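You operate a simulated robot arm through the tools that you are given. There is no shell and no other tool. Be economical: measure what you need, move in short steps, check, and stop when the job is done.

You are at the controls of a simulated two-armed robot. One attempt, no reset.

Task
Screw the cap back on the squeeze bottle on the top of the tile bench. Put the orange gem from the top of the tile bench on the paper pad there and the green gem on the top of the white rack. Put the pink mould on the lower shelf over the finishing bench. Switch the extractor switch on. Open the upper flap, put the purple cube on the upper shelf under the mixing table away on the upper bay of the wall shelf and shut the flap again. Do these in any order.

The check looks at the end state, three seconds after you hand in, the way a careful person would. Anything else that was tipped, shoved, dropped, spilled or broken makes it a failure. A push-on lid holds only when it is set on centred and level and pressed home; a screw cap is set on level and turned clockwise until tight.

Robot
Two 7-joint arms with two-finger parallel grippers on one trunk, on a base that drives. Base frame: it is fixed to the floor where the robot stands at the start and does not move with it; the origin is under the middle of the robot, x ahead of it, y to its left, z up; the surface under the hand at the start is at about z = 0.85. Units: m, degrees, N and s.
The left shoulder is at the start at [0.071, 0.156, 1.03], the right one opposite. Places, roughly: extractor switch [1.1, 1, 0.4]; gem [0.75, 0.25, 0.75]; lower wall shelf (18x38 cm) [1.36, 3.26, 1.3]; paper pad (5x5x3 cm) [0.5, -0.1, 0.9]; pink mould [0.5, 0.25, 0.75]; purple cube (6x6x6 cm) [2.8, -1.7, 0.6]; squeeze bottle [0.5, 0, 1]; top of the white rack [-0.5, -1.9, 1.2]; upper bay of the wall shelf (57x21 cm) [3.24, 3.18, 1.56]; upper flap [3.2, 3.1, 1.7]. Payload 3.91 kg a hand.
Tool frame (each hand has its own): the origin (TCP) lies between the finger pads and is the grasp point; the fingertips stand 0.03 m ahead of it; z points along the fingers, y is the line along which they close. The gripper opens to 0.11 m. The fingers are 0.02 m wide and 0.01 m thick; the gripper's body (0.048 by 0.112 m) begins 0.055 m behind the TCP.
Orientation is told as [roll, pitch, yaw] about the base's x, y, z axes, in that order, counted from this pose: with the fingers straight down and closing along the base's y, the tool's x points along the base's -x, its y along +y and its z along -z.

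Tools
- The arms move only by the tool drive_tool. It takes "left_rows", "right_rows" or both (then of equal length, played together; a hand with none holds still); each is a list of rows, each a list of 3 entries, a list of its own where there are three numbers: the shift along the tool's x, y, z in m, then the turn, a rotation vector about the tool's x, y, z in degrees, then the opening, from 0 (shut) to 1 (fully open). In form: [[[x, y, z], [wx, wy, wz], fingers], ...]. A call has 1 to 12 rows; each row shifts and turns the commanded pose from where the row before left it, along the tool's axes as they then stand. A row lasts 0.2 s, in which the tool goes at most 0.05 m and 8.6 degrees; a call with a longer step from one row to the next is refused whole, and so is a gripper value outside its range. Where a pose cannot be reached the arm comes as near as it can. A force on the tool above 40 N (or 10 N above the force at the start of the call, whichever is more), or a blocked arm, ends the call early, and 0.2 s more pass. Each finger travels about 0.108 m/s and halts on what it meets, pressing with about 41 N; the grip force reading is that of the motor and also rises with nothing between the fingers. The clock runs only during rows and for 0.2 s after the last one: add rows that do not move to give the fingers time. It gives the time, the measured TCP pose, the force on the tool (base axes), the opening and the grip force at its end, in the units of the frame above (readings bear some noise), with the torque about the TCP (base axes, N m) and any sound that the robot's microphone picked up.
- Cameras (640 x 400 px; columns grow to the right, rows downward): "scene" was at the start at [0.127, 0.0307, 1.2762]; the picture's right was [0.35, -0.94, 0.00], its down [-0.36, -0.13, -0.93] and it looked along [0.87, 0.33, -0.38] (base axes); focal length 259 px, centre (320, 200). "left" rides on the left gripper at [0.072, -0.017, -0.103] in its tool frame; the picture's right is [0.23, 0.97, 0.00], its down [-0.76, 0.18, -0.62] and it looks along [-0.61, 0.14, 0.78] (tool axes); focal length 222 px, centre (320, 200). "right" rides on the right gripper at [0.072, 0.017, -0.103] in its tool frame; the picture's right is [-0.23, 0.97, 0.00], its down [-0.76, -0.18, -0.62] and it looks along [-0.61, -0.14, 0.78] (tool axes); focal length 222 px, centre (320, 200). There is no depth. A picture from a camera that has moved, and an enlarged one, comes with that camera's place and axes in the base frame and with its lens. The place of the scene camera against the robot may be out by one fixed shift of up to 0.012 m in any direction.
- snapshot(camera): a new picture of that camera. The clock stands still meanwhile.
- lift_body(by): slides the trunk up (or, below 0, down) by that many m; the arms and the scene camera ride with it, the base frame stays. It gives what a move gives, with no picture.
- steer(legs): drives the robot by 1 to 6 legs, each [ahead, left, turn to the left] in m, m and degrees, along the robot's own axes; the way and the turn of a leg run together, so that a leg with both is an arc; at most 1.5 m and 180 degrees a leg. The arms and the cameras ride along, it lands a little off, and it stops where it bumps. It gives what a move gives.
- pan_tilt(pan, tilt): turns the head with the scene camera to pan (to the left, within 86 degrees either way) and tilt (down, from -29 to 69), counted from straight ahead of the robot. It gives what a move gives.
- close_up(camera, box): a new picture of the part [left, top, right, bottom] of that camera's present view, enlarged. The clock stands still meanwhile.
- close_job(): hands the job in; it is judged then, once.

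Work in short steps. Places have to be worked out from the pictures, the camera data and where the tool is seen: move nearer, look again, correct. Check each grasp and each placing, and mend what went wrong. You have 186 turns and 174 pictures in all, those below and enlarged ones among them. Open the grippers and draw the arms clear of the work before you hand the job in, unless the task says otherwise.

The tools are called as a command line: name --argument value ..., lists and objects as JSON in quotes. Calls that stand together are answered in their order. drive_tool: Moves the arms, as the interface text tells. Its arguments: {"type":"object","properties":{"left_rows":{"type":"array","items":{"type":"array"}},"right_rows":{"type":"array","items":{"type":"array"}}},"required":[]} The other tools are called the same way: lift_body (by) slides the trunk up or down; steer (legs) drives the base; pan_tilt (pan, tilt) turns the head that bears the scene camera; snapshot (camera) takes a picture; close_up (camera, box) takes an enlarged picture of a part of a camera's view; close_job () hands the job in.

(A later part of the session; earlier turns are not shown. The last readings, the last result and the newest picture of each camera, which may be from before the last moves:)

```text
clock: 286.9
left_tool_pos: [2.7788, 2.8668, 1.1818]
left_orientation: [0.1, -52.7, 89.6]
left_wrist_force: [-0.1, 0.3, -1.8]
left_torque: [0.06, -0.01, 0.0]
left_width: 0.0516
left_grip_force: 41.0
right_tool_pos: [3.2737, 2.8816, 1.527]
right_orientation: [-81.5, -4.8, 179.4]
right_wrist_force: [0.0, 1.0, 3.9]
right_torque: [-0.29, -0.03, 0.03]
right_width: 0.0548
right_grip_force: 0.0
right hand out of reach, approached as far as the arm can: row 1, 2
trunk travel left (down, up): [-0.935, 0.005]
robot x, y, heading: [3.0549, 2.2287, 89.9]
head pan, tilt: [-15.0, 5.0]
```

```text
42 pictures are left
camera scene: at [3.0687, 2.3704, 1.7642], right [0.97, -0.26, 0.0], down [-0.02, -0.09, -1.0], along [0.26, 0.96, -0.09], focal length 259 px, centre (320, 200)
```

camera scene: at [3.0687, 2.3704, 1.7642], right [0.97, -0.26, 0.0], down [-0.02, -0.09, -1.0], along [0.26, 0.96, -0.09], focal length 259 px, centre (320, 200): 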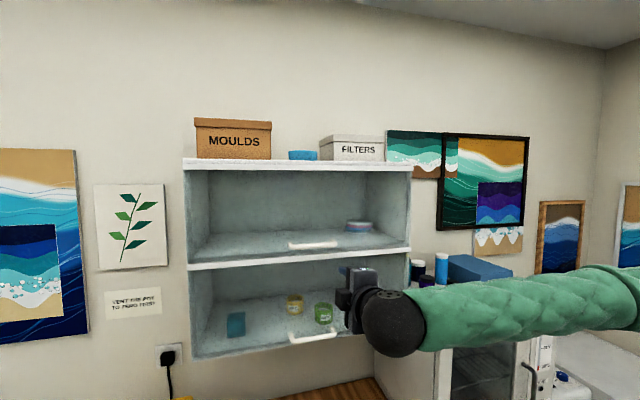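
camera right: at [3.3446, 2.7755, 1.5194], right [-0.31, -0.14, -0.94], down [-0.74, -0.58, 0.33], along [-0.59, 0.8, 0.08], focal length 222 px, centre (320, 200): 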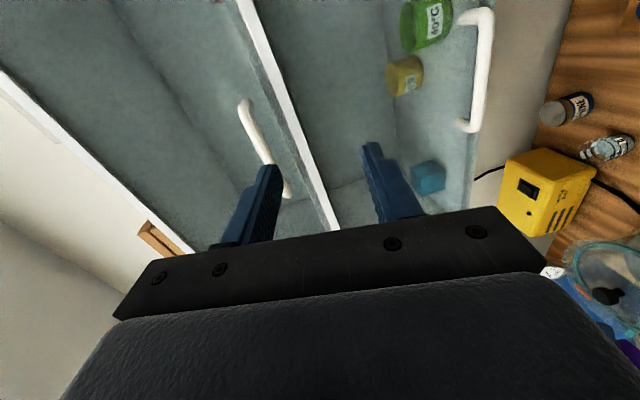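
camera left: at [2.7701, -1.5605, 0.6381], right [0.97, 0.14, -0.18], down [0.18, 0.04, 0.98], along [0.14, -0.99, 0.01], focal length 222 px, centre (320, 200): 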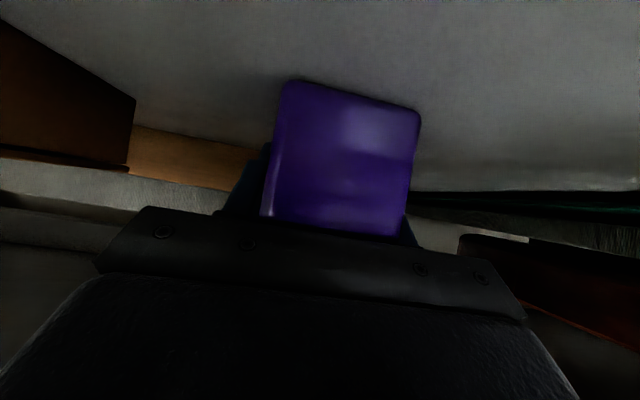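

Gripper is now nearly horizontal with fingers vertical. I level it, raise ≈5.5 cm and centre on the handle.

drive_tool --right_rows '[[[-0.02, -0.03, 0], [0, 0, -5], 0.6], [[-0.025, -0.025, 0], [0, 0, 0], 0.6], [[0, 0, 0], [8, 0, 0], 0.6], [[0, 0, 0], [0, 0, 0], 0.6]]'

snapshot --camera "right"

```text
clock: 287.9
left_tool_pos: [2.7779, 2.8626, 1.1838]
left_orientation: [0.0, -53.0, 89.9]
left_wrist_force: [-0.3, 0.4, -1.0]
left_torque: [0.05, -0.01, 0.01]
left_width: 0.0517
left_grip_force: 41.0
right_tool_pos: [3.2294, 2.8806, 1.605]
right_orientation: [-91.9, 0.0, -179.9]
right_wrist_force: [0.3, 0.5, 0.4]
right_torque: [0.01, 0.0, 0.0]
right_width: 0.0659
right_grip_force: 0.1
trunk travel left (down, up): [-0.935, 0.005]
robot x, y, heading: [3.0574, 2.2292, 89.8]
head pan, tilt: [-15.0, 5.0]
```

```text
41 pictures are left
camera right: at [3.3025, 2.778, 1.5864], right [-0.23, 0.03, -0.97], down [-0.76, -0.63, 0.15], along [-0.61, 0.78, 0.17], focal length 222 px, centre (320, 200)
```

right: 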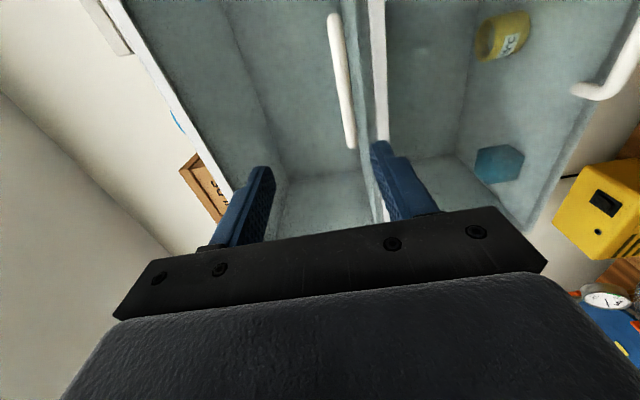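

Bar measured: x 3.19–3.30, y≈3.0, z≈1.585. I lower 18 mm, shift 10 mm, and advance 0.10 m with open fingers.

drive_tool --right_rows '[[[0.01, 0.018, 0.02], [0, 0, 0], 0.6], [[0, 0.002, 0.035], [0, 0, 0], 0.6], [[0, 0.002, 0.03], [0, 0, 0], 0.6], [[0, 0, 0.01], [0, 0, 0], 0.6]]'

snapshot --camera "right"

```text
clock: 288.9
left_tool_pos: [2.7777, 2.865, 1.1814]
left_orientation: [-0.1, -52.9, 89.9]
left_wrist_force: [-0.3, -0.5, -1.1]
left_torque: [0.03, -0.03, -0.02]
left_width: 0.0517
left_grip_force: 41.1
right_tool_pos: [3.2188, 2.969, 1.6107]
right_orientation: [-91.4, 0.2, 179.7]
right_wrist_force: [-0.4, -0.9, -0.4]
right_torque: [-0.02, 0.03, -0.02]
right_width: 0.0658
right_grip_force: 0.0
right hand out of reach, approached as far as the arm can: row 1, 2, 3
trunk travel left (down, up): [-0.935, 0.005]
robot x, y, heading: [3.054, 2.2319, 90.1]
head pan, tilt: [-15.0, 5.0]
```

```text
40 pictures are left
camera right: at [3.2913, 2.866, 1.5923], right [-0.23, 0.03, -0.97], down [-0.77, -0.62, 0.16], along [-0.6, 0.78, 0.16], focal length 222 px, centre (320, 200)
```

right: 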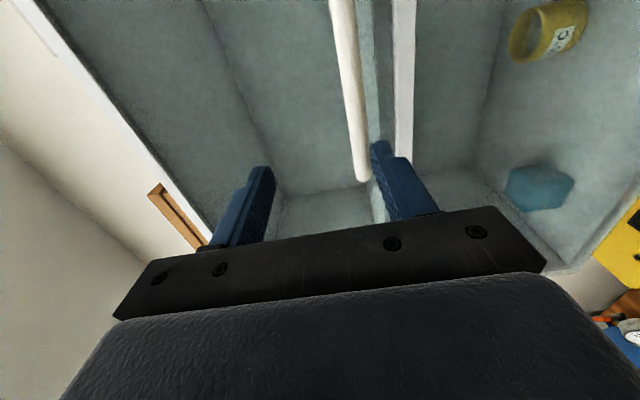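

The pitch limit keeps the hand 2 cm high. I allow the tool to dip ~8° and lower so the bar is centred between the fingers.

drive_tool --right_rows '[[[0, 0, 0], [-8, 0, 0], 0.6], [[0.005, 0.012, 0.0], [0, 0, 0], 0.6], [[0.01, 0.014, 0.004], [0, 0, 0], 0.6], [[0, 0, 0], [0, 0, 0], 0.6]]'

snapshot --camera "right"

```text
clock: 289.9
left_tool_pos: [2.78, 2.8638, 1.1822]
left_orientation: [0.1, -52.9, 89.9]
left_wrist_force: [0.2, 0.2, -0.9]
left_torque: [0.05, 0.02, -0.06]
left_width: 0.0516
left_grip_force: 41.4
right_tool_pos: [3.2378, 2.9703, 1.5832]
right_orientation: [-84.0, 0.0, -180.0]
right_wrist_force: [0.0, -0.6, 0.8]
right_torque: [0.03, 0.05, -0.02]
right_width: 0.0658
right_grip_force: 0.0
trunk travel left (down, up): [-0.935, 0.005]
robot x, y, heading: [3.054, 2.2324, 89.9]
head pan, tilt: [-15.0, 5.0]
```

```text
39 pictures are left
camera right: at [3.3103, 2.8669, 1.5777], right [-0.23, -0.1, -0.97], down [-0.76, -0.6, 0.24], along [-0.61, 0.79, 0.06], focal length 222 px, centre (320, 200)
```

right: 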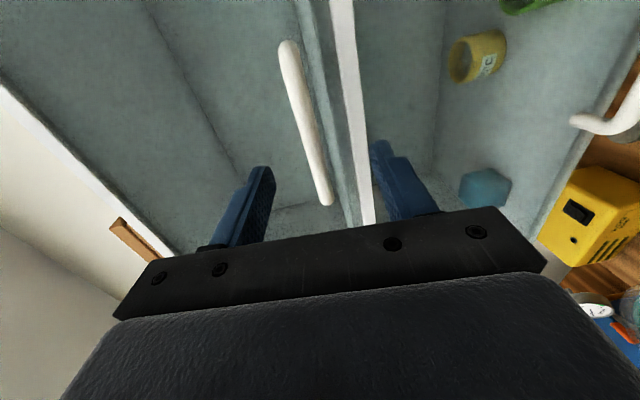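

The bar lies centred between the fingers. I advance 15 mm and close.

drive_tool --right_rows '[[[0, -0.001, 0.008], [0, 0, 0], 0.6], [[0, -0.001, 0.008], [0, 0, 0], 0.6], [[0, 0, 0], [0, 0, 0], 0.4], [[0, 0, 0], [0, 0, 0], 0.2], [[0, 0, 0], [0, 0, 0], 0.05], [[0, 0, 0], [0, 0, 0], 0.05]]'

```text
clock: 291.3
left_tool_pos: [2.778, 2.8655, 1.1815]
left_orientation: [0.1, -52.9, 89.8]
left_wrist_force: [-0.4, -0.4, -1.8]
left_torque: [0.03, 0.0, -0.02]
left_width: 0.0518
left_grip_force: 41.0
right_tool_pos: [3.2385, 2.9874, 1.583]
right_orientation: [-83.9, 0.1, -179.9]
right_wrist_force: [0.4, -0.2, 0.4]
right_torque: [0.02, 0.03, 0.0]
right_width: 0.0054
right_grip_force: 0.0
trunk travel left (down, up): [-0.935, 0.005]
robot x, y, heading: [3.0547, 2.2305, 89.9]
head pan, tilt: [-15.0, 5.0]
```

The fingers closed on nothing – the bar is deeper. I look again.

snapshot --camera "right"

```text
38 pictures are left
camera right: at [3.3098, 2.8832, 1.5782], right [-0.23, -0.1, -0.97], down [-0.76, -0.6, 0.24], along [-0.61, 0.79, 0.06], focal length 222 px, centre (320, 200)
```

right: 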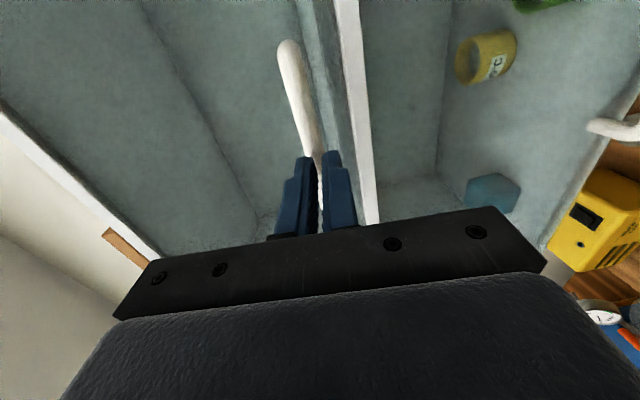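

Triangulated: bar at y≈3.034. I reopen, advance 30 mm, and close again.

drive_tool --right_rows '[[[0, 0, 0], [0, 0, 0], 0.3], [[0, 0, 0], [0, 0, 0], 0.45], [[0, -0.0015, 0.015], [0, 0, 0], 0.45], [[0, -0.0015, 0.014], [0, 0, 0], 0.45], [[0, 0, 0], [0, 0, 0], 0.2], [[0, 0, 0], [0, 0, 0], 0.03], [[0, 0, 0], [0, 0, 0], 0.03], [[0, 0, 0], [0, 0, 0], 0.03]]'

```text
clock: 293.1
left_tool_pos: [2.7791, 2.8643, 1.1814]
left_orientation: [0.1, -52.8, 89.8]
left_wrist_force: [-0.4, 0.5, -2.2]
left_torque: [0.02, -0.01, 0.01]
left_width: 0.0518
left_grip_force: 41.1
right_tool_pos: [3.2396, 3.0175, 1.5828]
right_orientation: [-83.9, 0.0, -180.0]
right_wrist_force: [1.8, 0.0, 1.2]
right_torque: [0.0, -0.12, -0.45]
right_width: 0.0136
right_grip_force: 44.7
trunk travel left (down, up): [-0.935, 0.005]
robot x, y, heading: [3.0571, 2.2316, 90.3]
head pan, tilt: [-15.0, 5.0]
```

Handle gripped (13.6 mm). I pull it along the hinge arc, about 20° first.

drive_tool --right_rows '[[[0, -0.0015, -0.017], [0, 0, 0], 0.03], [[0, -0.0019, -0.0175], [0, 0, 0], 0.03], [[0, -0.004, -0.0165], [0, 0, 0], 0.03], [[0, -0.0046, -0.0165], [0, 0, 0], 0.03]]'

snapshot --camera "scene"

```text
clock: 294.1
left_tool_pos: [2.7805, 2.8651, 1.1832]
left_orientation: [0.2, -52.9, 89.7]
left_wrist_force: [0.0, -0.8, -1.6]
left_torque: [0.06, -0.02, -0.01]
left_width: 0.0517
left_grip_force: 40.7
right_tool_pos: [3.2394, 2.9521, 1.6049]
right_orientation: [-84.0, 0.0, -180.0]
right_wrist_force: [7.0, 17.7, 22.9]
right_torque: [0.13, 0.18, 0.5]
right_width: 0.0136
right_grip_force: 44.6
trunk travel left (down, up): [-0.935, 0.005]
robot x, y, heading: [3.0548, 2.2316, 89.8]
head pan, tilt: [-15.0, 5.0]
```

```text
37 pictures are left
camera scene: at [3.0691, 2.3679, 1.7646], right [0.97, -0.26, 0.0], down [-0.02, -0.08, -1.0], along [0.26, 0.96, -0.09], focal length 259 px, centre (320, 200)
```

scene: 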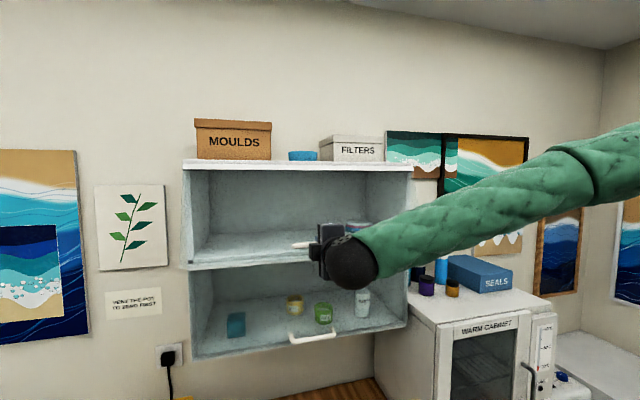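

The flap moves but pushes the hand upward (23 N), so the arc rises faster. I ease up and continue.

drive_tool --right_rows '[[[0, -0.006, 0], [0, 0, 0], 0.03], [[0, -0.004, 0], [0, 0, 0], 0.03]]'

```text
clock: 294.7
left_tool_pos: [2.7794, 2.865, 1.1816]
left_orientation: [0.2, -52.7, 89.7]
left_wrist_force: [0.3, 0.1, -1.5]
left_torque: [0.06, 0.0, 0.0]
left_width: 0.0516
left_grip_force: 41.6
right_tool_pos: [3.24, 2.9524, 1.6064]
right_orientation: [-83.3, 0.0, -179.9]
right_wrist_force: [2.7, -17.1, -38.0]
right_torque: [-0.7, 0.07, -0.97]
right_width: 0.0136
right_grip_force: 44.9
trunk travel left (down, up): [-0.935, 0.005]
robot x, y, heading: [3.055, 2.2327, 89.9]
head pan, tilt: [-15.0, 5.0]
```

The constraint is stiff; I relieve by 5 mm down and continue along the arc with slightly more rise.

drive_tool --right_rows '[[[0, 0.006, 0], [0, 0, 0], 0.03], [[0, -0.0083, -0.016], [0, 0, 0], 0.03], [[0, -0.0083, -0.016], [0, 0, 0], 0.03], [[0, 0, 0], [0, 0, 0], 0.03]]'

```text
clock: 295.7
left_tool_pos: [2.7805, 2.8633, 1.1828]
left_orientation: [0.3, -53.0, 89.6]
left_wrist_force: [-0.9, 0.1, -1.3]
left_torque: [0.03, 0.02, -0.02]
left_width: 0.0518
left_grip_force: 41.4
right_tool_pos: [3.2384, 2.9193, 1.6257]
right_orientation: [-83.9, 0.0, -179.9]
right_wrist_force: [5.1, -26.3, -31.7]
right_torque: [-0.48, 0.18, 0.34]
right_width: 0.0135
right_grip_force: 44.9
trunk travel left (down, up): [-0.935, 0.005]
robot x, y, heading: [3.056, 2.2297, 89.8]
head pan, tilt: [-15.0, 5.0]
```

The force is radial; the arc radius is ≈0.198 about (3.0385, 1.78) in TCP terms. I follow that circle to ~50°.

drive_tool --right_rows '[[[0, 0.0033, -0.0027], [0, 0, 0], 0.03], [[0, -0.012, -0.018], [0, 0, 0], 0.03], [[0, -0.0137, -0.018], [0, 0, 0], 0.03], [[0, 0, 0], [0, 0, 0], 0.03]]'

```text
clock: 296.7
left_tool_pos: [2.7801, 2.8673, 1.1814]
left_orientation: [0.2, -52.8, 89.7]
left_wrist_force: [0.2, 0.0, -1.7]
left_torque: [0.06, 0.0, 0.03]
left_width: 0.0513
left_grip_force: 40.5
right_tool_pos: [3.2386, 2.8892, 1.6545]
right_orientation: [-84.0, 0.0, 180.0]
right_wrist_force: [7.9, 20.1, 21.0]
right_torque: [0.45, 0.32, 0.37]
right_width: 0.0136
right_grip_force: 45.4
trunk travel left (down, up): [-0.935, 0.005]
robot x, y, heading: [3.0561, 2.2288, 89.9]
head pan, tilt: [-15.0, 5.0]
```

Good, ~50°. Continue to ~65°.

drive_tool --right_rows '[[[0, -0.002, 0.001], [0, 0, 0], 0.03], [[0, -0.018, -0.017], [0, 0, 0], 0.03], [[0, -0.02, -0.0155], [0, 0, 0], 0.03], [[0, 0, 0], [0, 0, 0], 0.03]]'

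snapshot --camera "scene"

```text
clock: 297.7
left_tool_pos: [2.7791, 2.8645, 1.1817]
left_orientation: [0.1, -53.0, 89.7]
left_wrist_force: [0.1, 0.5, -1.5]
left_torque: [0.03, 0.04, 0.01]
left_width: 0.0515
left_grip_force: 40.5
right_tool_pos: [3.2395, 2.8581, 1.696]
right_orientation: [-83.8, 0.0, -179.9]
right_wrist_force: [4.6, 7.7, 3.1]
right_torque: [0.15, 0.42, 0.79]
right_width: 0.0138
right_grip_force: 45.2
trunk travel left (down, up): [-0.935, 0.005]
robot x, y, heading: [3.0555, 2.2293, 90.1]
head pan, tilt: [-15.0, 5.0]
```

```text
36 pictures are left
camera scene: at [3.0689, 2.3687, 1.7641], right [0.97, -0.26, 0.0], down [-0.02, -0.09, -1.0], along [0.26, 0.96, -0.09], focal length 259 px, centre (320, 200)
```

scene: 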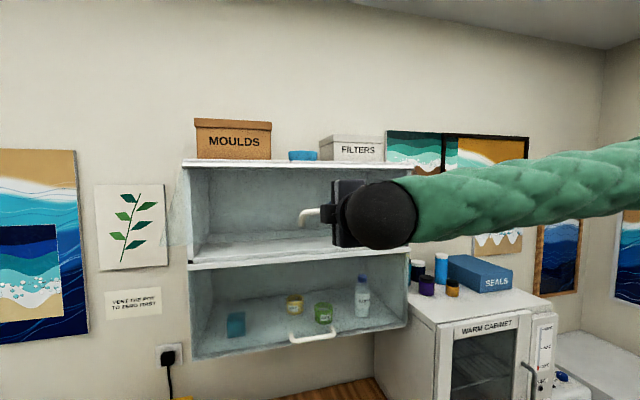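

About 65° open. I continue to ~82°.

drive_tool --right_rows '[[[0, -0.018, -0.009], [0, 0, 0], 0.03], [[0, -0.018, -0.006], [0, 0, 0], 0.03], [[0, -0.018, -0.003], [0, 0, 0], 0.03], [[0, 0, 0], [0, 0, 0], 0.03]]'

```text
clock: 298.7
left_tool_pos: [2.7789, 2.8596, 1.1846]
left_orientation: [0.1, -53.2, 89.7]
left_wrist_force: [-0.4, 0.8, -1.9]
left_torque: [0.07, 0.01, 0.05]
left_width: 0.0516
left_grip_force: 41.0
right_tool_pos: [3.2386, 2.8385, 1.7533]
right_orientation: [-84.2, -0.1, -179.9]
right_wrist_force: [2.3, -33.7, -7.4]
right_torque: [-0.18, 0.53, 0.58]
right_width: 0.0139
right_grip_force: 45.2
trunk travel left (down, up): [-0.935, 0.005]
robot x, y, heading: [3.0543, 2.2308, 89.9]
head pan, tilt: [-15.0, 5.0]
```

Flap ~82° open. I relieve the radial load and hold it with the right hand; now I raise the left hand with the cube and flatten its pitch so it fits under the flap.

drive_tool --left_rows '[[[-0.04, 0, -0.03], [0, 0, 0], 0.4], [[-0.04, 0, -0.03], [0, 0, 0], 0.4], [[-0.04, 0, -0.03], [0, 0, 0], 0.4], [[-0.04, 0, -0.03], [0, 0, 0], 0.4], [[-0.04, 0, -0.03], [0, 0, 0], 0.4], [[-0.04, 0, -0.03], [0, 0, 0], 0.4], [[0, 0, 0], [0, -7, 0], 0.4], [[0, 0, 0], [0, -7, 0], 0.4], [[0, 0, 0], [0, -7, 0], 0.4]]' --right_rows '[[[0, 0, -0.003], [0, 0, 0], 0.03], [[0, 0, 0], [0, 0, 0], 0.03], [[0, 0, 0], [0, 0, 0], 0.03], [[0, 0, 0], [0, 0, 0], 0.03], [[0, 0, 0], [0, 0, 0], 0.03], [[0, 0, 0], [0, 0, 0], 0.03], [[0, 0, 0], [0, 0, 0], 0.03], [[0, 0, 0], [0, 0, 0], 0.03], [[0, 0, 0], [0, 0, 0], 0.03]]'

snapshot --camera "scene"

```text
clock: 300.7
left_tool_pos: [2.7775, 2.8713, 1.4855]
left_orientation: [0.3, -74.2, 89.6]
left_wrist_force: [0.4, 0.2, -1.6]
left_torque: [0.03, -0.02, 0.02]
left_width: 0.0515
left_grip_force: 40.7
left hand out of reach, approached as far as the arm can: row 9
right_tool_pos: [3.2383, 2.8405, 1.7539]
right_orientation: [-84.0, 0.0, -180.0]
right_wrist_force: [2.1, -21.3, -7.1]
right_torque: [-0.19, 0.41, -0.64]
right_width: 0.0137
right_grip_force: 45.2
trunk travel left (down, up): [-0.935, 0.005]
robot x, y, heading: [3.0552, 2.2316, 90.0]
head pan, tilt: [-15.0, 5.0]
```

```text
35 pictures are left
camera scene: at [3.0687, 2.3634, 1.7647], right [0.97, -0.26, 0.0], down [-0.02, -0.08, -1.0], along [0.26, 0.96, -0.09], focal length 259 px, centre (320, 200)
```

scene: 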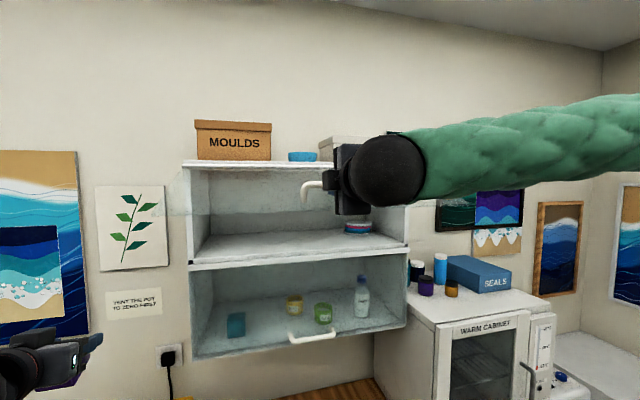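

The flap's outer edge is at about z≈1.71. I raise it ~12° more for clearance.

drive_tool --right_rows '[[[0, -0.014, -0.003], [0, 0, 0], 0.03], [[0, -0.015, -0.0015], [0, 0, 0], 0.03], [[0, -0.015, 0.0], [0, 0, 0], 0.03], [[0, 0, 0], [0, 0, 0], 0.03]]'

```text
clock: 301.7
left_tool_pos: [2.7785, 2.8688, 1.487]
left_orientation: [0.4, -74.2, 89.5]
left_wrist_force: [-0.1, 0.7, -1.1]
left_torque: [0.02, -0.06, 0.01]
left_width: 0.0516
left_grip_force: 40.9
right_tool_pos: [3.239, 2.837, 1.7999]
right_orientation: [-84.2, 0.0, -180.0]
right_wrist_force: [4.9, -29.3, -0.3]
right_torque: [0.03, 0.5, -0.13]
right_width: 0.0136
right_grip_force: 45.1
trunk travel left (down, up): [-0.935, 0.005]
robot x, y, heading: [3.0559, 2.2312, 90.0]
head pan, tilt: [-15.0, 5.0]
```

Flap at ~95°. I raise the left hand to z≈1.62 and move right to x≈3.03.

drive_tool --left_rows '[[[-0.0433, 0, -0.0122], [0, 0, 0], 0.4], [[-0.0433, 0, -0.0122], [0, 0, 0], 0.4], [[-0.0433, 0, -0.0122], [0, 0, 0], 0.4], [[0, -0.042, 0], [0, 0, 0], 0.4], [[0, -0.042, 0], [0, 0, 0], 0.4], [[0, -0.042, 0], [0, 0, 0], 0.4], [[0, -0.042, 0], [0, 0, 0], 0.4], [[0, -0.042, 0], [0, 0, 0], 0.4], [[0, -0.042, 0], [0, 0, 0], 0.4]]'

snapshot --camera "scene"

snapshot --camera "left"

```text
clock: 303.7
left_tool_pos: [3.0329, 2.8713, 1.621]
left_orientation: [0.4, -74.2, 89.5]
left_wrist_force: [-0.9, -0.1, -2.1]
left_torque: [0.06, -0.03, 0.02]
left_width: 0.0516
left_grip_force: 41.5
right_tool_pos: [3.2393, 2.8372, 1.7994]
right_orientation: [-84.1, 0.0, -180.0]
right_wrist_force: [4.8, -28.2, -1.7]
right_torque: [-0.05, 0.54, 0.83]
right_width: 0.0136
right_grip_force: 45.0
trunk travel left (down, up): [-0.935, 0.005]
robot x, y, heading: [3.0545, 2.2334, 89.9]
head pan, tilt: [-15.0, 5.0]
```

```text
34 pictures are left
camera scene: at [3.0697, 2.361, 1.7647], right [0.97, -0.26, 0.0], down [-0.02, -0.08, -1.0], along [0.26, 0.96, -0.08], focal length 259 px, centre (320, 200)
```

scene: 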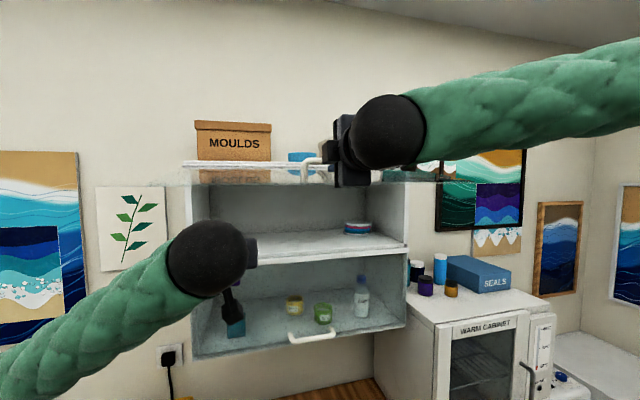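

```text
33 pictures are left
camera left: at [3.0497, 2.7512, 1.5799], right [-0.97, -0.06, -0.22], down [-0.18, -0.39, 0.9], along [-0.14, 0.92, 0.37], focal length 222 px, centre (320, 200)
```

left: 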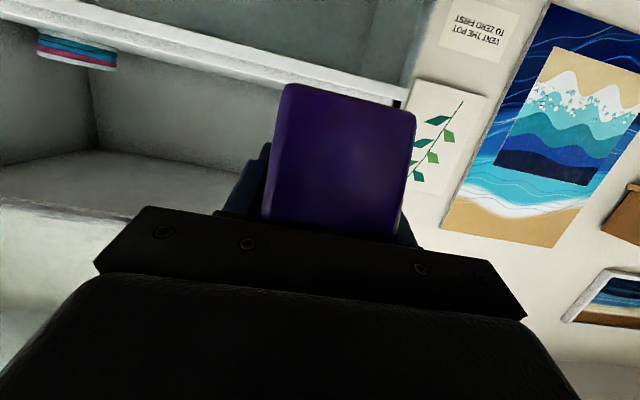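

Bay floor front edge z≈1.547, left wall x≈2.93: clear. I move the cube forward 0.25 m into the bay.

drive_tool --left_rows '[[[-0.0136, 0, 0.047], [0, 0, 0], 0.4], [[-0.0136, 0, 0.047], [0, 0, 0], 0.4], [[-0.0136, 0, 0.047], [0, 0, 0], 0.4], [[-0.0136, 0, 0.047], [0, 0, 0], 0.4], [[-0.0136, 0, 0.047], [0, 0, 0], 0.4], [[0, 0, 0], [0, 0, 0], 0.4]]'

snapshot --camera "scene"

snapshot --camera "left"

```text
clock: 305.1
left_tool_pos: [3.0307, 3.1152, 1.6213]
left_orientation: [0.4, -74.1, 89.5]
left_wrist_force: [-0.3, -0.7, -1.4]
left_torque: [0.02, -0.02, 0.01]
left_width: 0.0517
left_grip_force: 41.4
right_tool_pos: [3.2386, 2.8372, 1.7988]
right_orientation: [-84.2, 0.0, -180.0]
right_wrist_force: [2.9, -28.8, -2.1]
right_torque: [-0.08, 0.52, -0.17]
right_width: 0.0139
right_grip_force: 45.6
trunk travel left (down, up): [-0.935, 0.005]
robot x, y, heading: [3.0563, 2.226, 90.0]
head pan, tilt: [-15.0, 5.0]
```

```text
32 pictures are left
camera scene: at [3.0691, 2.3614, 1.7648], right [0.97, -0.26, 0.0], down [-0.02, -0.08, -1.0], along [0.26, 0.96, -0.08], focal length 259 px, centre (320, 200)
```

scene: 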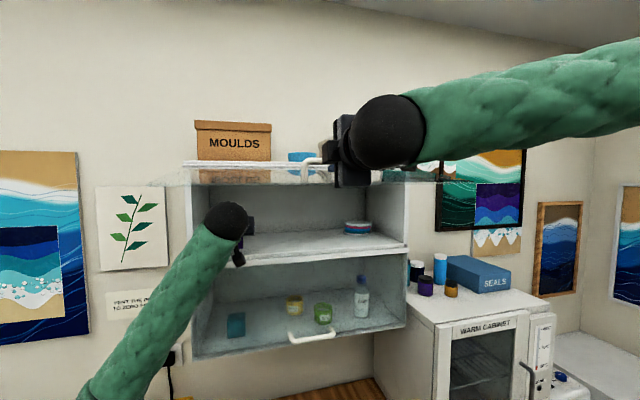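

```text
31 pictures are left
camera left: at [3.0483, 2.9966, 1.5807], right [-0.97, -0.06, -0.22], down [-0.18, -0.39, 0.9], along [-0.14, 0.92, 0.37], focal length 222 px, centre (320, 200)
```

left: 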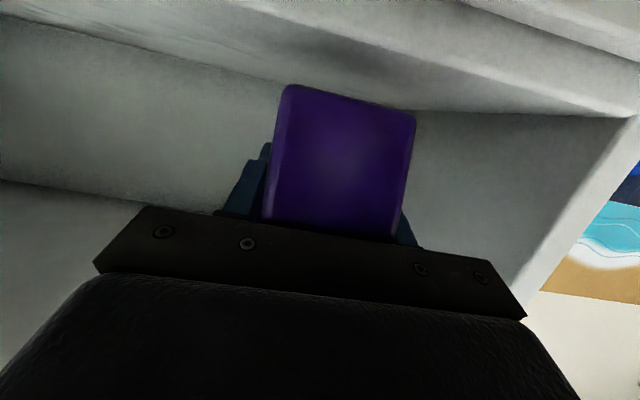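

Inside the bay. I move 8 mm further in and lower to contact.

drive_tool --left_rows '[[[0.0, 0, 0.008], [0, 0, 0], 0.4], [[0.0096, 0, 0.0027], [0, 0, 0], 0.4], [[0.0058, 0, 0.0016], [0, 0, 0], 0.4], [[0.0029, 0, 0.0008], [0, 0, 0], 0.4], [[0.0029, 0, 0.0008], [0, 0, 0], 0.4], [[0.0029, 0, 0.0008], [0, 0, 0], 0.4]]'

```text
clock: 306.5
left_tool_pos: [3.0326, 3.1225, 1.5961]
left_orientation: [0.2, -74.2, 89.6]
left_wrist_force: [-2.9, 1.9, 33.2]
left_torque: [-1.17, -0.03, -0.16]
left_width: 0.0515
left_grip_force: 41.3
right_tool_pos: [3.2389, 2.8389, 1.7994]
right_orientation: [-84.1, 0.0, -180.0]
right_wrist_force: [5.2, -12.1, -0.7]
right_torque: [0.09, 0.5, 0.05]
right_width: 0.0135
right_grip_force: 44.9
trunk travel left (down, up): [-0.935, 0.005]
robot x, y, heading: [3.0536, 2.2313, 89.8]
head pan, tilt: [-15.0, 5.0]
```

Contact (33 N). I relieve a little and open the fingers slowly so the cube settles flat.

drive_tool --left_rows '[[[-0.002, 0, 0], [0, 0, 0], 0.42], [[0, 0, 0], [0, 0, 0], 0.5], [[0, 0, 0], [0, 0, 0], 0.6], [[0, 0, 0], [0, 0, 0], 0.75], [[0, 0, 0], [0, 0, 0], 0.8]]'

snapshot --camera "left"

```text
clock: 307.7
left_tool_pos: [3.0326, 3.1233, 1.5963]
left_orientation: [0.4, -74.1, 89.5]
left_wrist_force: [0.6, 0.2, -0.3]
left_torque: [-0.02, -0.01, -0.02]
left_width: 0.088
left_grip_force: 0.0
right_tool_pos: [3.2399, 2.8377, 1.7985]
right_orientation: [-84.1, 0.0, -179.9]
right_wrist_force: [3.0, -26.7, -4.6]
right_torque: [-0.21, 0.5, 0.1]
right_width: 0.0137
right_grip_force: 45.1
trunk travel left (down, up): [-0.935, 0.005]
robot x, y, heading: [3.0543, 2.2299, 90.0]
head pan, tilt: [-15.0, 5.0]
```

```text
30 pictures are left
camera left: at [3.0495, 3.0029, 1.5552], right [-0.97, -0.06, -0.22], down [-0.18, -0.39, 0.9], along [-0.14, 0.92, 0.37], focal length 222 px, centre (320, 200)
```

left: 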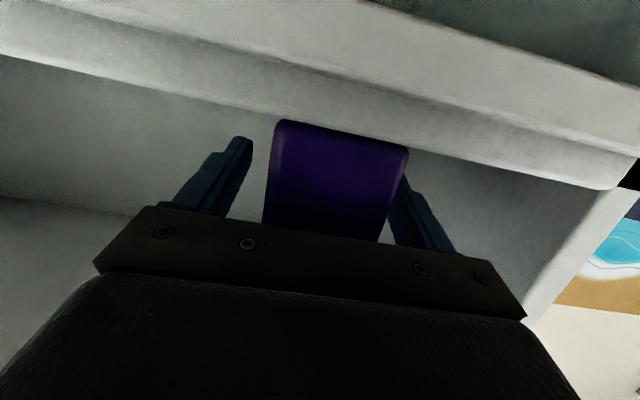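

The cube settled flat. I withdraw the left hand straight back.

drive_tool --left_rows '[[[0.006, 0, -0.03], [0, 0, 0], 0.8], [[0.0126, 0, -0.047], [0, 0, 0], 0.8], [[0.0126, 0, -0.047], [0, 0, 0], 0.8], [[0.0126, 0, -0.047], [0, 0, 0], 0.8], [[0.0126, 0, -0.047], [0, 0, 0], 0.8], [[0, 0.045, 0], [0, 0, 0], 0.8], [[0, 0.045, 0], [0, 0, 0], 0.8], [[0, 0.045, 0], [0, 0, 0], 0.8], [[0, 0.045, 0], [0, 0, 0], 0.8]]'

close_up --camera "scene" --box '[160, 130, 420, 290]'

```text
clock: 309.7
left_tool_pos: [2.8507, 2.9004, 1.6015]
left_orientation: [0.3, -74.2, 89.5]
left_wrist_force: [0.7, -0.1, 0.7]
left_torque: [0.01, -0.01, -0.01]
left_width: 0.088
left_grip_force: 0.1
right_tool_pos: [3.2388, 2.8382, 1.7986]
right_orientation: [-84.2, 0.1, 180.1]
right_wrist_force: [0.7, -25.4, -2.0]
right_torque: [-0.09, 0.39, -1.13]
right_width: 0.0136
right_grip_force: 44.9
trunk travel left (down, up): [-0.935, 0.005]
robot x, y, heading: [3.0568, 2.2285, 89.8]
head pan, tilt: [-15.0, 5.0]
```

```text
2.46 times, centred on (290, 210) of scene
camera zoom: at [3.0685, 2.362, 1.7647], right [0.97, -0.26, 0.0], down [-0.02, -0.08, -1.0], along [0.26, 0.96, -0.08], focal length 637 px, centre (394, 175)
```

zoom: 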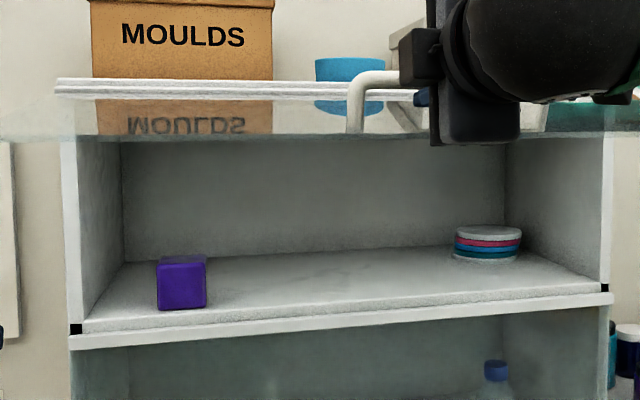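

The cube stands in the bay. Now I close the flap by reversing the arc with the right hand.

drive_tool --right_rows '[[[0, 0.015, 0], [0, 0, 0], 0.03], [[0, 0.015, 0.0015], [0, 0, 0], 0.03], [[0, 0.014, 0.003], [0, 0, 0], 0.03], [[0, 0.018, 0.006], [0, 0, 0], 0.03], [[0, 0.018, 0.006], [0, 0, 0], 0.03], [[0, 0.018, 0.009], [0, 0, 0], 0.03], [[0, 0.02, 0.0155], [0, 0, 0], 0.03], [[0, 0.018, 0.017], [0, 0, 0], 0.03]]'

drive_tool --right_rows '[[[0, 0.0157, 0.017], [0, 0, 0], 0.03], [[0, 0.012, 0.018], [0, 0, 0], 0.03], [[0, 0.005, 0.0187], [0, 0, 0], 0.03], [[0, 0.0083, 0.016], [0, 0, 0], 0.03], [[0, 0.0086, 0.0165], [0, 0, 0], 0.03], [[0, 0.004, 0.0165], [0, 0, 0], 0.03], [[0, 0.0019, 0.0175], [0, 0, 0], 0.03], [[0, 0.0015, 0.017], [0, 0, 0], 0.03], [[0, 0, 0.002], [0, 0, 0], 0.03]]'

```text
clock: 311.5
left_tool_pos: [2.8513, 2.9073, 1.5987]
left_orientation: [0.2, -73.8, 89.5]
left_wrist_force: [-0.2, -0.4, -0.9]
left_torque: [-0.01, 0.01, 0.01]
left_width: 0.0878
left_grip_force: 0.1
right_tool_pos: [3.2382, 2.8889, 1.6542]
right_orientation: [-83.8, 0.0, -180.0]
right_wrist_force: [3.9, 18.0, 13.8]
right_torque: [0.24, 0.26, -0.14]
right_width: 0.0138
right_grip_force: 45.3
trunk travel left (down, up): [-0.935, 0.005]
robot x, y, heading: [3.0554, 2.2287, 90.2]
head pan, tilt: [-15.0, 5.0]
```

```text
clock: 313.5
left_tool_pos: [2.8506, 2.9023, 1.6002]
left_orientation: [0.4, -74.0, 89.5]
left_wrist_force: [-0.2, 0.3, 0.4]
left_torque: [-0.01, 0.01, -0.02]
left_width: 0.0879
left_grip_force: 0.0
right_tool_pos: [3.237, 3.0171, 1.5833]
right_orientation: [-83.8, 0.1, -179.9]
right_wrist_force: [0.9, -17.6, -14.7]
right_torque: [-0.26, -0.11, -0.55]
right_width: 0.0137
right_grip_force: 44.8
trunk travel left (down, up): [-0.935, 0.005]
robot x, y, heading: [3.0576, 2.2303, 90.1]
head pan, tilt: [-15.0, 5.0]
```

Back at the closed position with stop contact. I release the handle and withdraw.

drive_tool --right_rows '[[[0, 0, 0], [0, 0, 0], 0.2], [[0, 0, 0], [0, 0, 0], 0.4], [[0, 0, 0], [0, 0, 0], 0.45], [[0, 0.0015, -0.015], [0, 0, 0], 0.45], [[0, 0.003, -0.03], [0, 0, 0], 0.45], [[0, 0.003, -0.045], [0, 0, 0], 0.45], [[0.01, 0.003, -0.045], [0, 0, 0], 0.45], [[0.04, 0, -0.02], [0, 0, 0], 0.45], [[0.045, 0, 0], [0, 0, 0], 0.45]]'

close_up --camera "scene" --box '[160, 130, 420, 290]'

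```text
clock: 315.5
left_tool_pos: [2.8517, 2.9014, 1.6007]
left_orientation: [0.5, -74.0, 89.4]
left_wrist_force: [0.3, -0.8, -0.2]
left_torque: [0.02, 0.03, 0.01]
left_width: 0.0879
left_grip_force: 0.1
right_tool_pos: [3.3329, 2.8627, 1.5903]
right_orientation: [-84.2, -0.1, -179.8]
right_wrist_force: [0.8, -0.6, 0.0]
right_torque: [0.01, 0.0, 0.01]
right_width: 0.0495
right_grip_force: 0.0
trunk travel left (down, up): [-0.935, 0.005]
robot x, y, heading: [3.0547, 2.2314, 90.2]
head pan, tilt: [-15.0, 5.0]
```

```text
2.46 times, centred on (290, 210) of scene
camera zoom: at [3.0703, 2.365, 1.7645], right [0.97, -0.26, 0.0], down [-0.02, -0.08, -1.0], along [0.26, 0.96, -0.09], focal length 637 px, centre (394, 175)
```

zoom: 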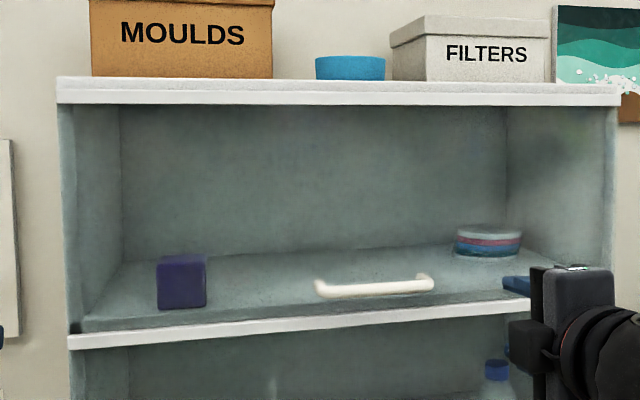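

Flap shut with the cube inside. Last: the green gem. I drive back west, turn to face west, and go to the tile bench's east side.

steer --legs '[[-0.08, 0, 0], [0, 1.3, 0], [0, 0, 90], [0, 1.5, 0], [0, 0.27, 0]]'

drive_tool --left_rows '[[[0.045, 0, 0], [0, 0, 0], 0.7], [[0.045, 0, 0], [0, 0, 0], 0.7], [[0.045, 0, 0], [0, 0, 0], 0.7], [[0.045, 0, 0], [0, 0, 0], 0.7], [[0, 0, 0], [0, 8.3, 0], 0.7], [[0, 0, 0], [0, 8.3, 0], 0.7], [[0, 0, 0], [0, 8.3, 0], 0.7], [[0, 0, 0], [0, 8.3, 0], 0.7], [[0, 0, 0], [0, 8.3, 0], 0.7]]'

```text
clock: 335.1
left_tool_pos: [1.0003, 0.2459, 1.5987]
left_orientation: [0.4, -73.9, 177.5]
left_wrist_force: [0.4, -0.7, 0.5]
left_torque: [0.0, 0.01, 0.0]
left_width: 0.088
left_grip_force: 0.1
right_tool_pos: [1.0546, 0.7257, 1.5894]
right_orientation: [-83.9, 0.0, -91.9]
right_wrist_force: [-1.0, 0.0, -0.2]
right_torque: [0.0, 0.02, 0.03]
right_width: 0.0495
right_grip_force: 0.1
trunk travel left (down, up): [-0.935, 0.005]
robot x, y, heading: [1.6804, 0.4272, 178.0]
head pan, tilt: [-15.0, 5.0]
```

```text
clock: 337.2
left_tool_pos: [0.9703, 0.1697, 1.3695]
left_orientation: [10.5, -40.8, 177.4]
left_wrist_force: [0.0, -0.2, 0.5]
left_torque: [0.05, 0.01, -0.04]
left_width: 0.0772
left_grip_force: 0.1
left hand out of reach, approached as far as the arm can: row 3, 4, 7, 8, 9
right_tool_pos: [1.0524, 0.7171, 1.5892]
right_orientation: [-83.9, 0.2, -91.9]
right_wrist_force: [0.1, -0.5, -0.4]
right_torque: [0.02, 0.01, -0.01]
right_width: 0.0495
right_grip_force: 0.0
trunk travel left (down, up): [-0.935, 0.005]
robot x, y, heading: [1.6776, 0.4257, 178.3]
head pan, tilt: [-15.0, 5.0]
stopped in row 9 (left hand): the arm was blocked; the commanded pose is now the measured one
```

I lower the left hand further and finish rotating it vertical.

drive_tool --left_rows '[[[0.03, 0, 0.038], [0, 0, 0], 0.7], [[0.03, 0, 0.038], [0, 0, 0], 0.7], [[0.03, 0, 0.038], [0, 0, 0], 0.7], [[0.025, 0, 0.035], [0, 0, 0], 0.7], [[0, 0, 0], [0, 8.2, 0], 0.7], [[0, 0, 0], [0, 8.2, 0], 0.7], [[0, 0, 0], [0, 8.2, 0], 0.7], [[0, 0, 0], [0, 8.2, 0], 0.7], [[0, 0, 0], [0, 8, 0], 0.7]]'

pan_tilt --pan 15 --tilt 45

snapshot --camera "scene"

```text
clock: 339.0
left_tool_pos: [0.9621, 0.0447, 1.1868]
left_orientation: [16.7, -11.2, -174.1]
left_wrist_force: [-0.6, -0.3, -0.2]
left_torque: [0.01, -0.03, 0.01]
left_width: 0.0765
left_grip_force: 0.0
left hand out of reach, approached as far as the arm can: row 8
right_tool_pos: [1.0516, 0.719, 1.5889]
right_orientation: [-83.8, 0.0, -91.7]
right_wrist_force: [0.6, 0.3, -0.5]
right_torque: [0.02, 0.01, -0.05]
right_width: 0.0495
right_grip_force: 0.1
trunk travel left (down, up): [-0.935, 0.005]
robot x, y, heading: [1.68, 0.4248, 178.3]
head pan, tilt: [-15.0, 5.0]
stopped in row 8 (left hand): the arm was blocked; the commanded pose is now the measured one
```

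```text
clock: 340.1
left_tool_pos: [0.9636, 0.0466, 1.1874]
left_orientation: [16.8, -11.2, -174.2]
left_wrist_force: [0.5, 0.6, -0.1]
left_torque: [-0.04, -0.02, 0.01]
left_width: 0.0771
left_grip_force: 0.1
right_tool_pos: [1.0539, 0.7214, 1.5895]
right_orientation: [-83.9, 0.1, -91.8]
right_wrist_force: [0.0, 0.2, 0.6]
right_torque: [0.0, -0.03, -0.01]
right_width: 0.0495
right_grip_force: 0.0
trunk travel left (down, up): [-0.935, 0.005]
robot x, y, heading: [1.6801, 0.4283, 178.1]
head pan, tilt: [15.0, 45.0]
```

```text
27 pictures are left
camera scene: at [1.5394, 0.4063, 1.7013], right [-0.23, 0.97, 0.0], down [0.69, 0.16, -0.71], along [-0.69, -0.16, -0.71], focal length 259 px, centre (320, 200)
```

scene: 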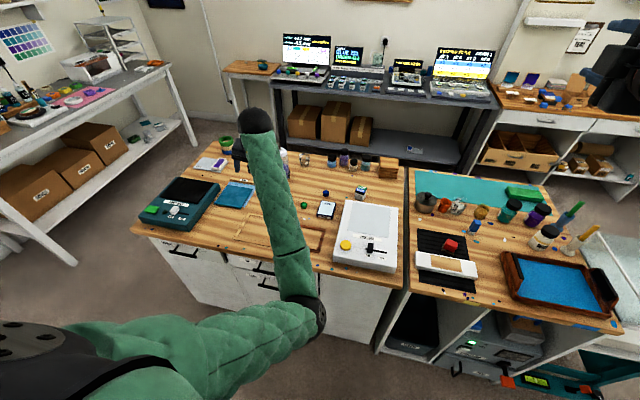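

The forearm hangs low near the bench edge; extending the hand forward toward the gem straightens the arm. I move forward over the gem at safe height and level the tool.

drive_tool --left_rows '[[[-0.045, -0.015, 0], [0, 0, 0], 0.6], [[-0.045, -0.015, 0], [0, 0, 0], 0.6], [[-0.04, -0.015, 0], [5.6, 3.7, 2.6], 0.6], [[-0.03, -0.015, 0], [5.6, 3.7, 2.6], 0.6], [[0, 0, 0], [5.6, 3.7, 2.6], 0.6], [[0, 0, 0], [0, 0, 0], 0.6]]'

```text
clock: 341.5
left_tool_pos: [0.799, 0.0903, 1.1995]
left_orientation: [0.3, 0.9, 179.7]
left_wrist_force: [-0.4, -0.2, -0.2]
left_torque: [0.01, 0.02, 0.02]
left_width: 0.0661
left_grip_force: 0.0
right_tool_pos: [1.0543, 0.7206, 1.5897]
right_orientation: [-83.9, -0.1, -91.7]
right_wrist_force: [0.6, 0.7, 0.0]
right_torque: [-0.01, 0.01, 0.01]
right_width: 0.0495
right_grip_force: 0.1
trunk travel left (down, up): [-0.935, 0.005]
robot x, y, heading: [1.6768, 0.427, 178.1]
head pan, tilt: [15.0, 45.0]
```

Level now. I move above the gem and look with the hand camera and the scene camera.

drive_tool --left_rows '[[[-0.01, -0.03, 0.03], [0, 0, 0], 0.6], [[-0.01, -0.03, 0.035], [0, 0, 0], 0.6], [[0, 0, 0.04], [0, 0, 0], 0.6], [[0, 0, 0.02], [0, 0, 0], 0.6]]'

snapshot --camera "left"

snapshot --camera "scene"

```text
clock: 342.5
left_tool_pos: [0.7814, 0.1515, 1.0718]
left_orientation: [0.4, 1.1, 179.5]
left_wrist_force: [-0.2, -0.1, 0.0]
left_torque: [0.0, -0.01, 0.01]
left_width: 0.0661
left_grip_force: 0.3
right_tool_pos: [1.0524, 0.7221, 1.5907]
right_orientation: [-83.8, 0.0, -91.6]
right_wrist_force: [-0.4, 1.0, 0.3]
right_torque: [-0.01, -0.04, 0.01]
right_width: 0.0493
right_grip_force: 0.1
trunk travel left (down, up): [-0.935, 0.005]
robot x, y, heading: [1.6801, 0.4289, 178.4]
head pan, tilt: [15.0, 45.0]
```

```text
26 pictures are left
camera left: at [0.8533, 0.167, 1.177], right [0.22, -0.98, 0.01], down [-0.77, -0.17, 0.61], along [-0.59, -0.14, -0.79], focal length 222 px, centre (320, 200)
```

left: 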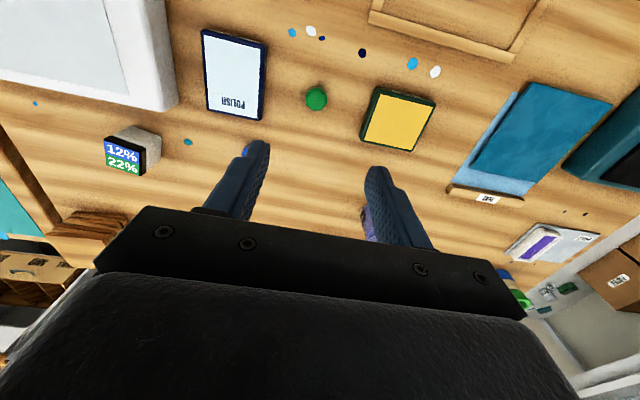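

```text
25 pictures are left
camera scene: at [1.5398, 0.4075, 1.7013], right [-0.23, 0.97, 0.0], down [0.69, 0.16, -0.71], along [-0.69, -0.16, -0.71], focal length 259 px, centre (320, 200)
```

scene: 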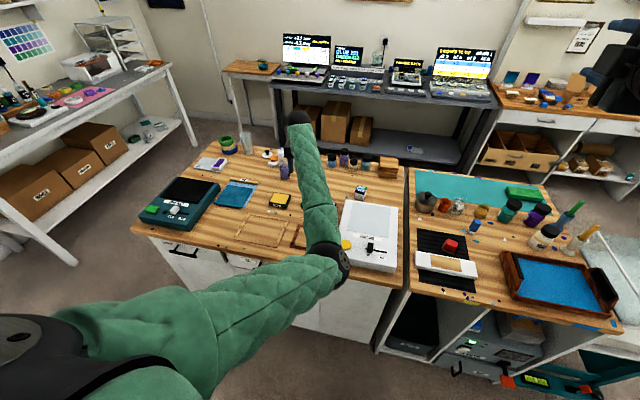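

Gem ≈ (0.779, 0.154). I descend with a 0.055 opening and check before closing.

drive_tool --left_rows '[[[-0.002, -0.003, 0.045], [0, 0, 0], 0.5], [[0, 0, 0.045], [0, 0, 0], 0.5], [[0, 0, 0.045], [0, 0, 0], 0.5], [[0, 0, 0.035], [0, 0, 0], 0.5], [[0, 0, 0.012], [0, 0, 0], 0.5]]'

snapshot --camera "left"

```text
clock: 343.7
left_tool_pos: [0.781, 0.1479, 0.893]
left_orientation: [0.4, 0.9, 179.7]
left_wrist_force: [-0.5, -0.1, -0.2]
left_torque: [0.03, -0.04, 0.02]
left_width: 0.0552
left_grip_force: 0.1
right_tool_pos: [1.0542, 0.7209, 1.5888]
right_orientation: [-83.9, 0.0, -91.7]
right_wrist_force: [0.1, -1.8, 0.7]
right_torque: [-0.01, 0.0, 0.01]
right_width: 0.0494
right_grip_force: 0.0
trunk travel left (down, up): [-0.935, 0.005]
robot x, y, heading: [1.6815, 0.4259, 178.0]
head pan, tilt: [15.0, 45.0]
```

```text
24 pictures are left
camera left: at [0.8529, 0.1658, 0.9971], right [0.22, -0.97, 0.01], down [-0.77, -0.17, 0.61], along [-0.6, -0.14, -0.79], focal length 222 px, centre (320, 200)
```

left: 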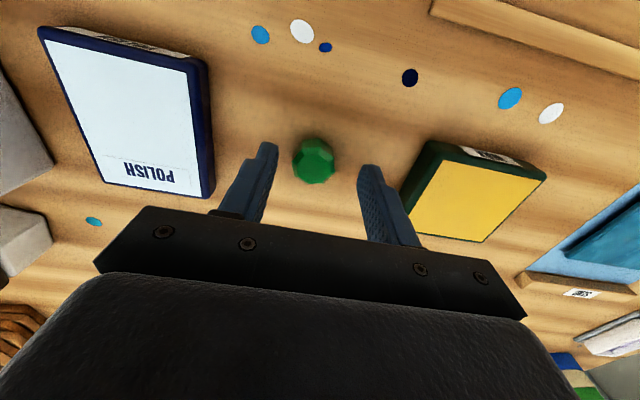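

Gem between the fingers. Lower 9 mm and close.

drive_tool --left_rows '[[[0, -0.002, 0.009], [0, 0, 0], 0.45], [[0, 0, 0], [0, 0, 0], 0.3], [[0, 0, 0], [0, 0, 0], 0.1], [[0, 0, 0], [0, 0, 0], 0.1], [[0, 0, 0], [0, 0, 0], 0.1]]'

```text
clock: 344.9
left_tool_pos: [0.7819, 0.151, 0.8845]
left_orientation: [0.5, 0.8, 179.7]
left_wrist_force: [-0.8, 0.2, 0.1]
left_torque: [-0.03, 0.0, 0.01]
left_width: 0.0276
left_grip_force: 41.0
right_tool_pos: [1.0546, 0.7215, 1.5901]
right_orientation: [-83.8, 0.0, -91.7]
right_wrist_force: [0.7, 0.3, -0.4]
right_torque: [0.0, -0.02, 0.01]
right_width: 0.0495
right_grip_force: 0.1
trunk travel left (down, up): [-0.935, 0.005]
robot x, y, heading: [1.6783, 0.4294, 178.1]
head pan, tilt: [15.0, 45.0]
```

Green gem gripped. I lift it, then drive around the south end of the tile bench toward the white rack.

drive_tool --left_rows '[[[0, 0, -0.04], [0, 0, 0], 0.1], [[0, 0, -0.048], [0, 0, 0], 0.1], [[0, 0, -0.048], [0, 0, 0], 0.1], [[0, 0, -0.048], [0, 0, 0], 0.1], [[0, 0, -0.048], [0, 0, 0], 0.1], [[0, 0, -0.048], [0, 0, 0], 0.1], [[0, 0, -0.048], [0, 0, 0], 0.1], [[0, 0, -0.048], [0, 0, 0], 0.1]]'

steer --legs '[[0.23, 0, 1.9], [0, 1.5, 0], [1.4, 0, 0]]'

pan_tilt --pan 45 --tilt 25

snapshot --camera "scene"

```text
clock: 346.7
left_tool_pos: [0.7656, 0.149, 1.2551]
left_orientation: [0.5, 0.8, 179.7]
left_wrist_force: [0.3, -0.4, -0.6]
left_torque: [-0.03, 0.01, 0.02]
left_width: 0.0275
left_grip_force: 40.8
left hand out of reach, approached as far as the arm can: row 8
right_tool_pos: [1.0546, 0.7212, 1.5889]
right_orientation: [-83.9, 0.0, -91.7]
right_wrist_force: [-0.4, 0.1, -0.1]
right_torque: [0.0, -0.04, 0.04]
right_width: 0.0496
right_grip_force: 0.1
trunk travel left (down, up): [-0.935, 0.005]
robot x, y, heading: [1.6804, 0.4269, 178.1]
head pan, tilt: [15.0, 45.0]
```

```text
clock: 362.0
left_tool_pos: [-0.8129, -1.4398, 1.2555]
left_orientation: [0.5, 0.6, -176.6]
left_wrist_force: [-1.0, 0.7, 0.2]
left_torque: [0.0, -0.05, 0.0]
left_width: 0.0278
left_grip_force: 40.9
right_tool_pos: [-0.5625, -0.8491, 1.5902]
right_orientation: [-83.9, 0.0, -88.0]
right_wrist_force: [0.3, -0.4, -1.6]
right_torque: [-0.01, 0.01, -0.01]
right_width: 0.0496
right_grip_force: 0.1
trunk travel left (down, up): [-0.935, 0.005]
robot x, y, heading: [0.0821, -1.1043, -177.8]
head pan, tilt: [15.0, 45.0]
```

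```text
clock: 362.9
left_tool_pos: [-0.8129, -1.4406, 1.2564]
left_orientation: [0.5, 0.8, -176.6]
left_wrist_force: [0.4, -0.5, -0.2]
left_torque: [-0.01, 0.01, 0.0]
left_width: 0.0277
left_grip_force: 40.7
right_tool_pos: [-0.5626, -0.8498, 1.5892]
right_orientation: [-83.9, 0.0, -88.0]
right_wrist_force: [-0.1, 0.1, 0.2]
right_torque: [0.01, -0.02, -0.01]
right_width: 0.0496
right_grip_force: 0.1
trunk travel left (down, up): [-0.935, 0.005]
robot x, y, heading: [0.0811, -1.1017, -178.2]
head pan, tilt: [45.0, 25.0]
```

```text
23 pictures are left
camera scene: at [-0.0427, -1.1745, 1.7318], right [-0.73, 0.68, 0.0], down [0.29, 0.31, -0.91], along [-0.62, -0.66, -0.42], focal length 259 px, centre (320, 200)
```

scene: 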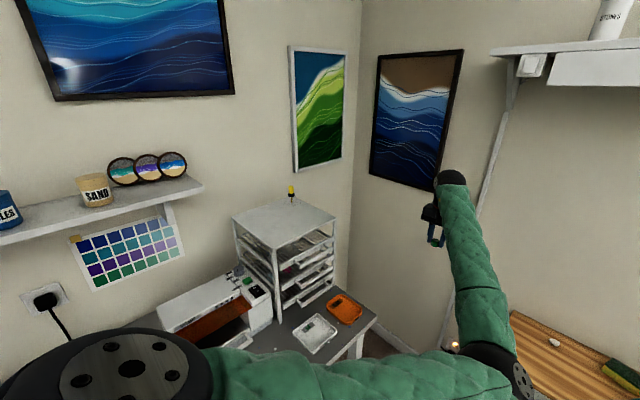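

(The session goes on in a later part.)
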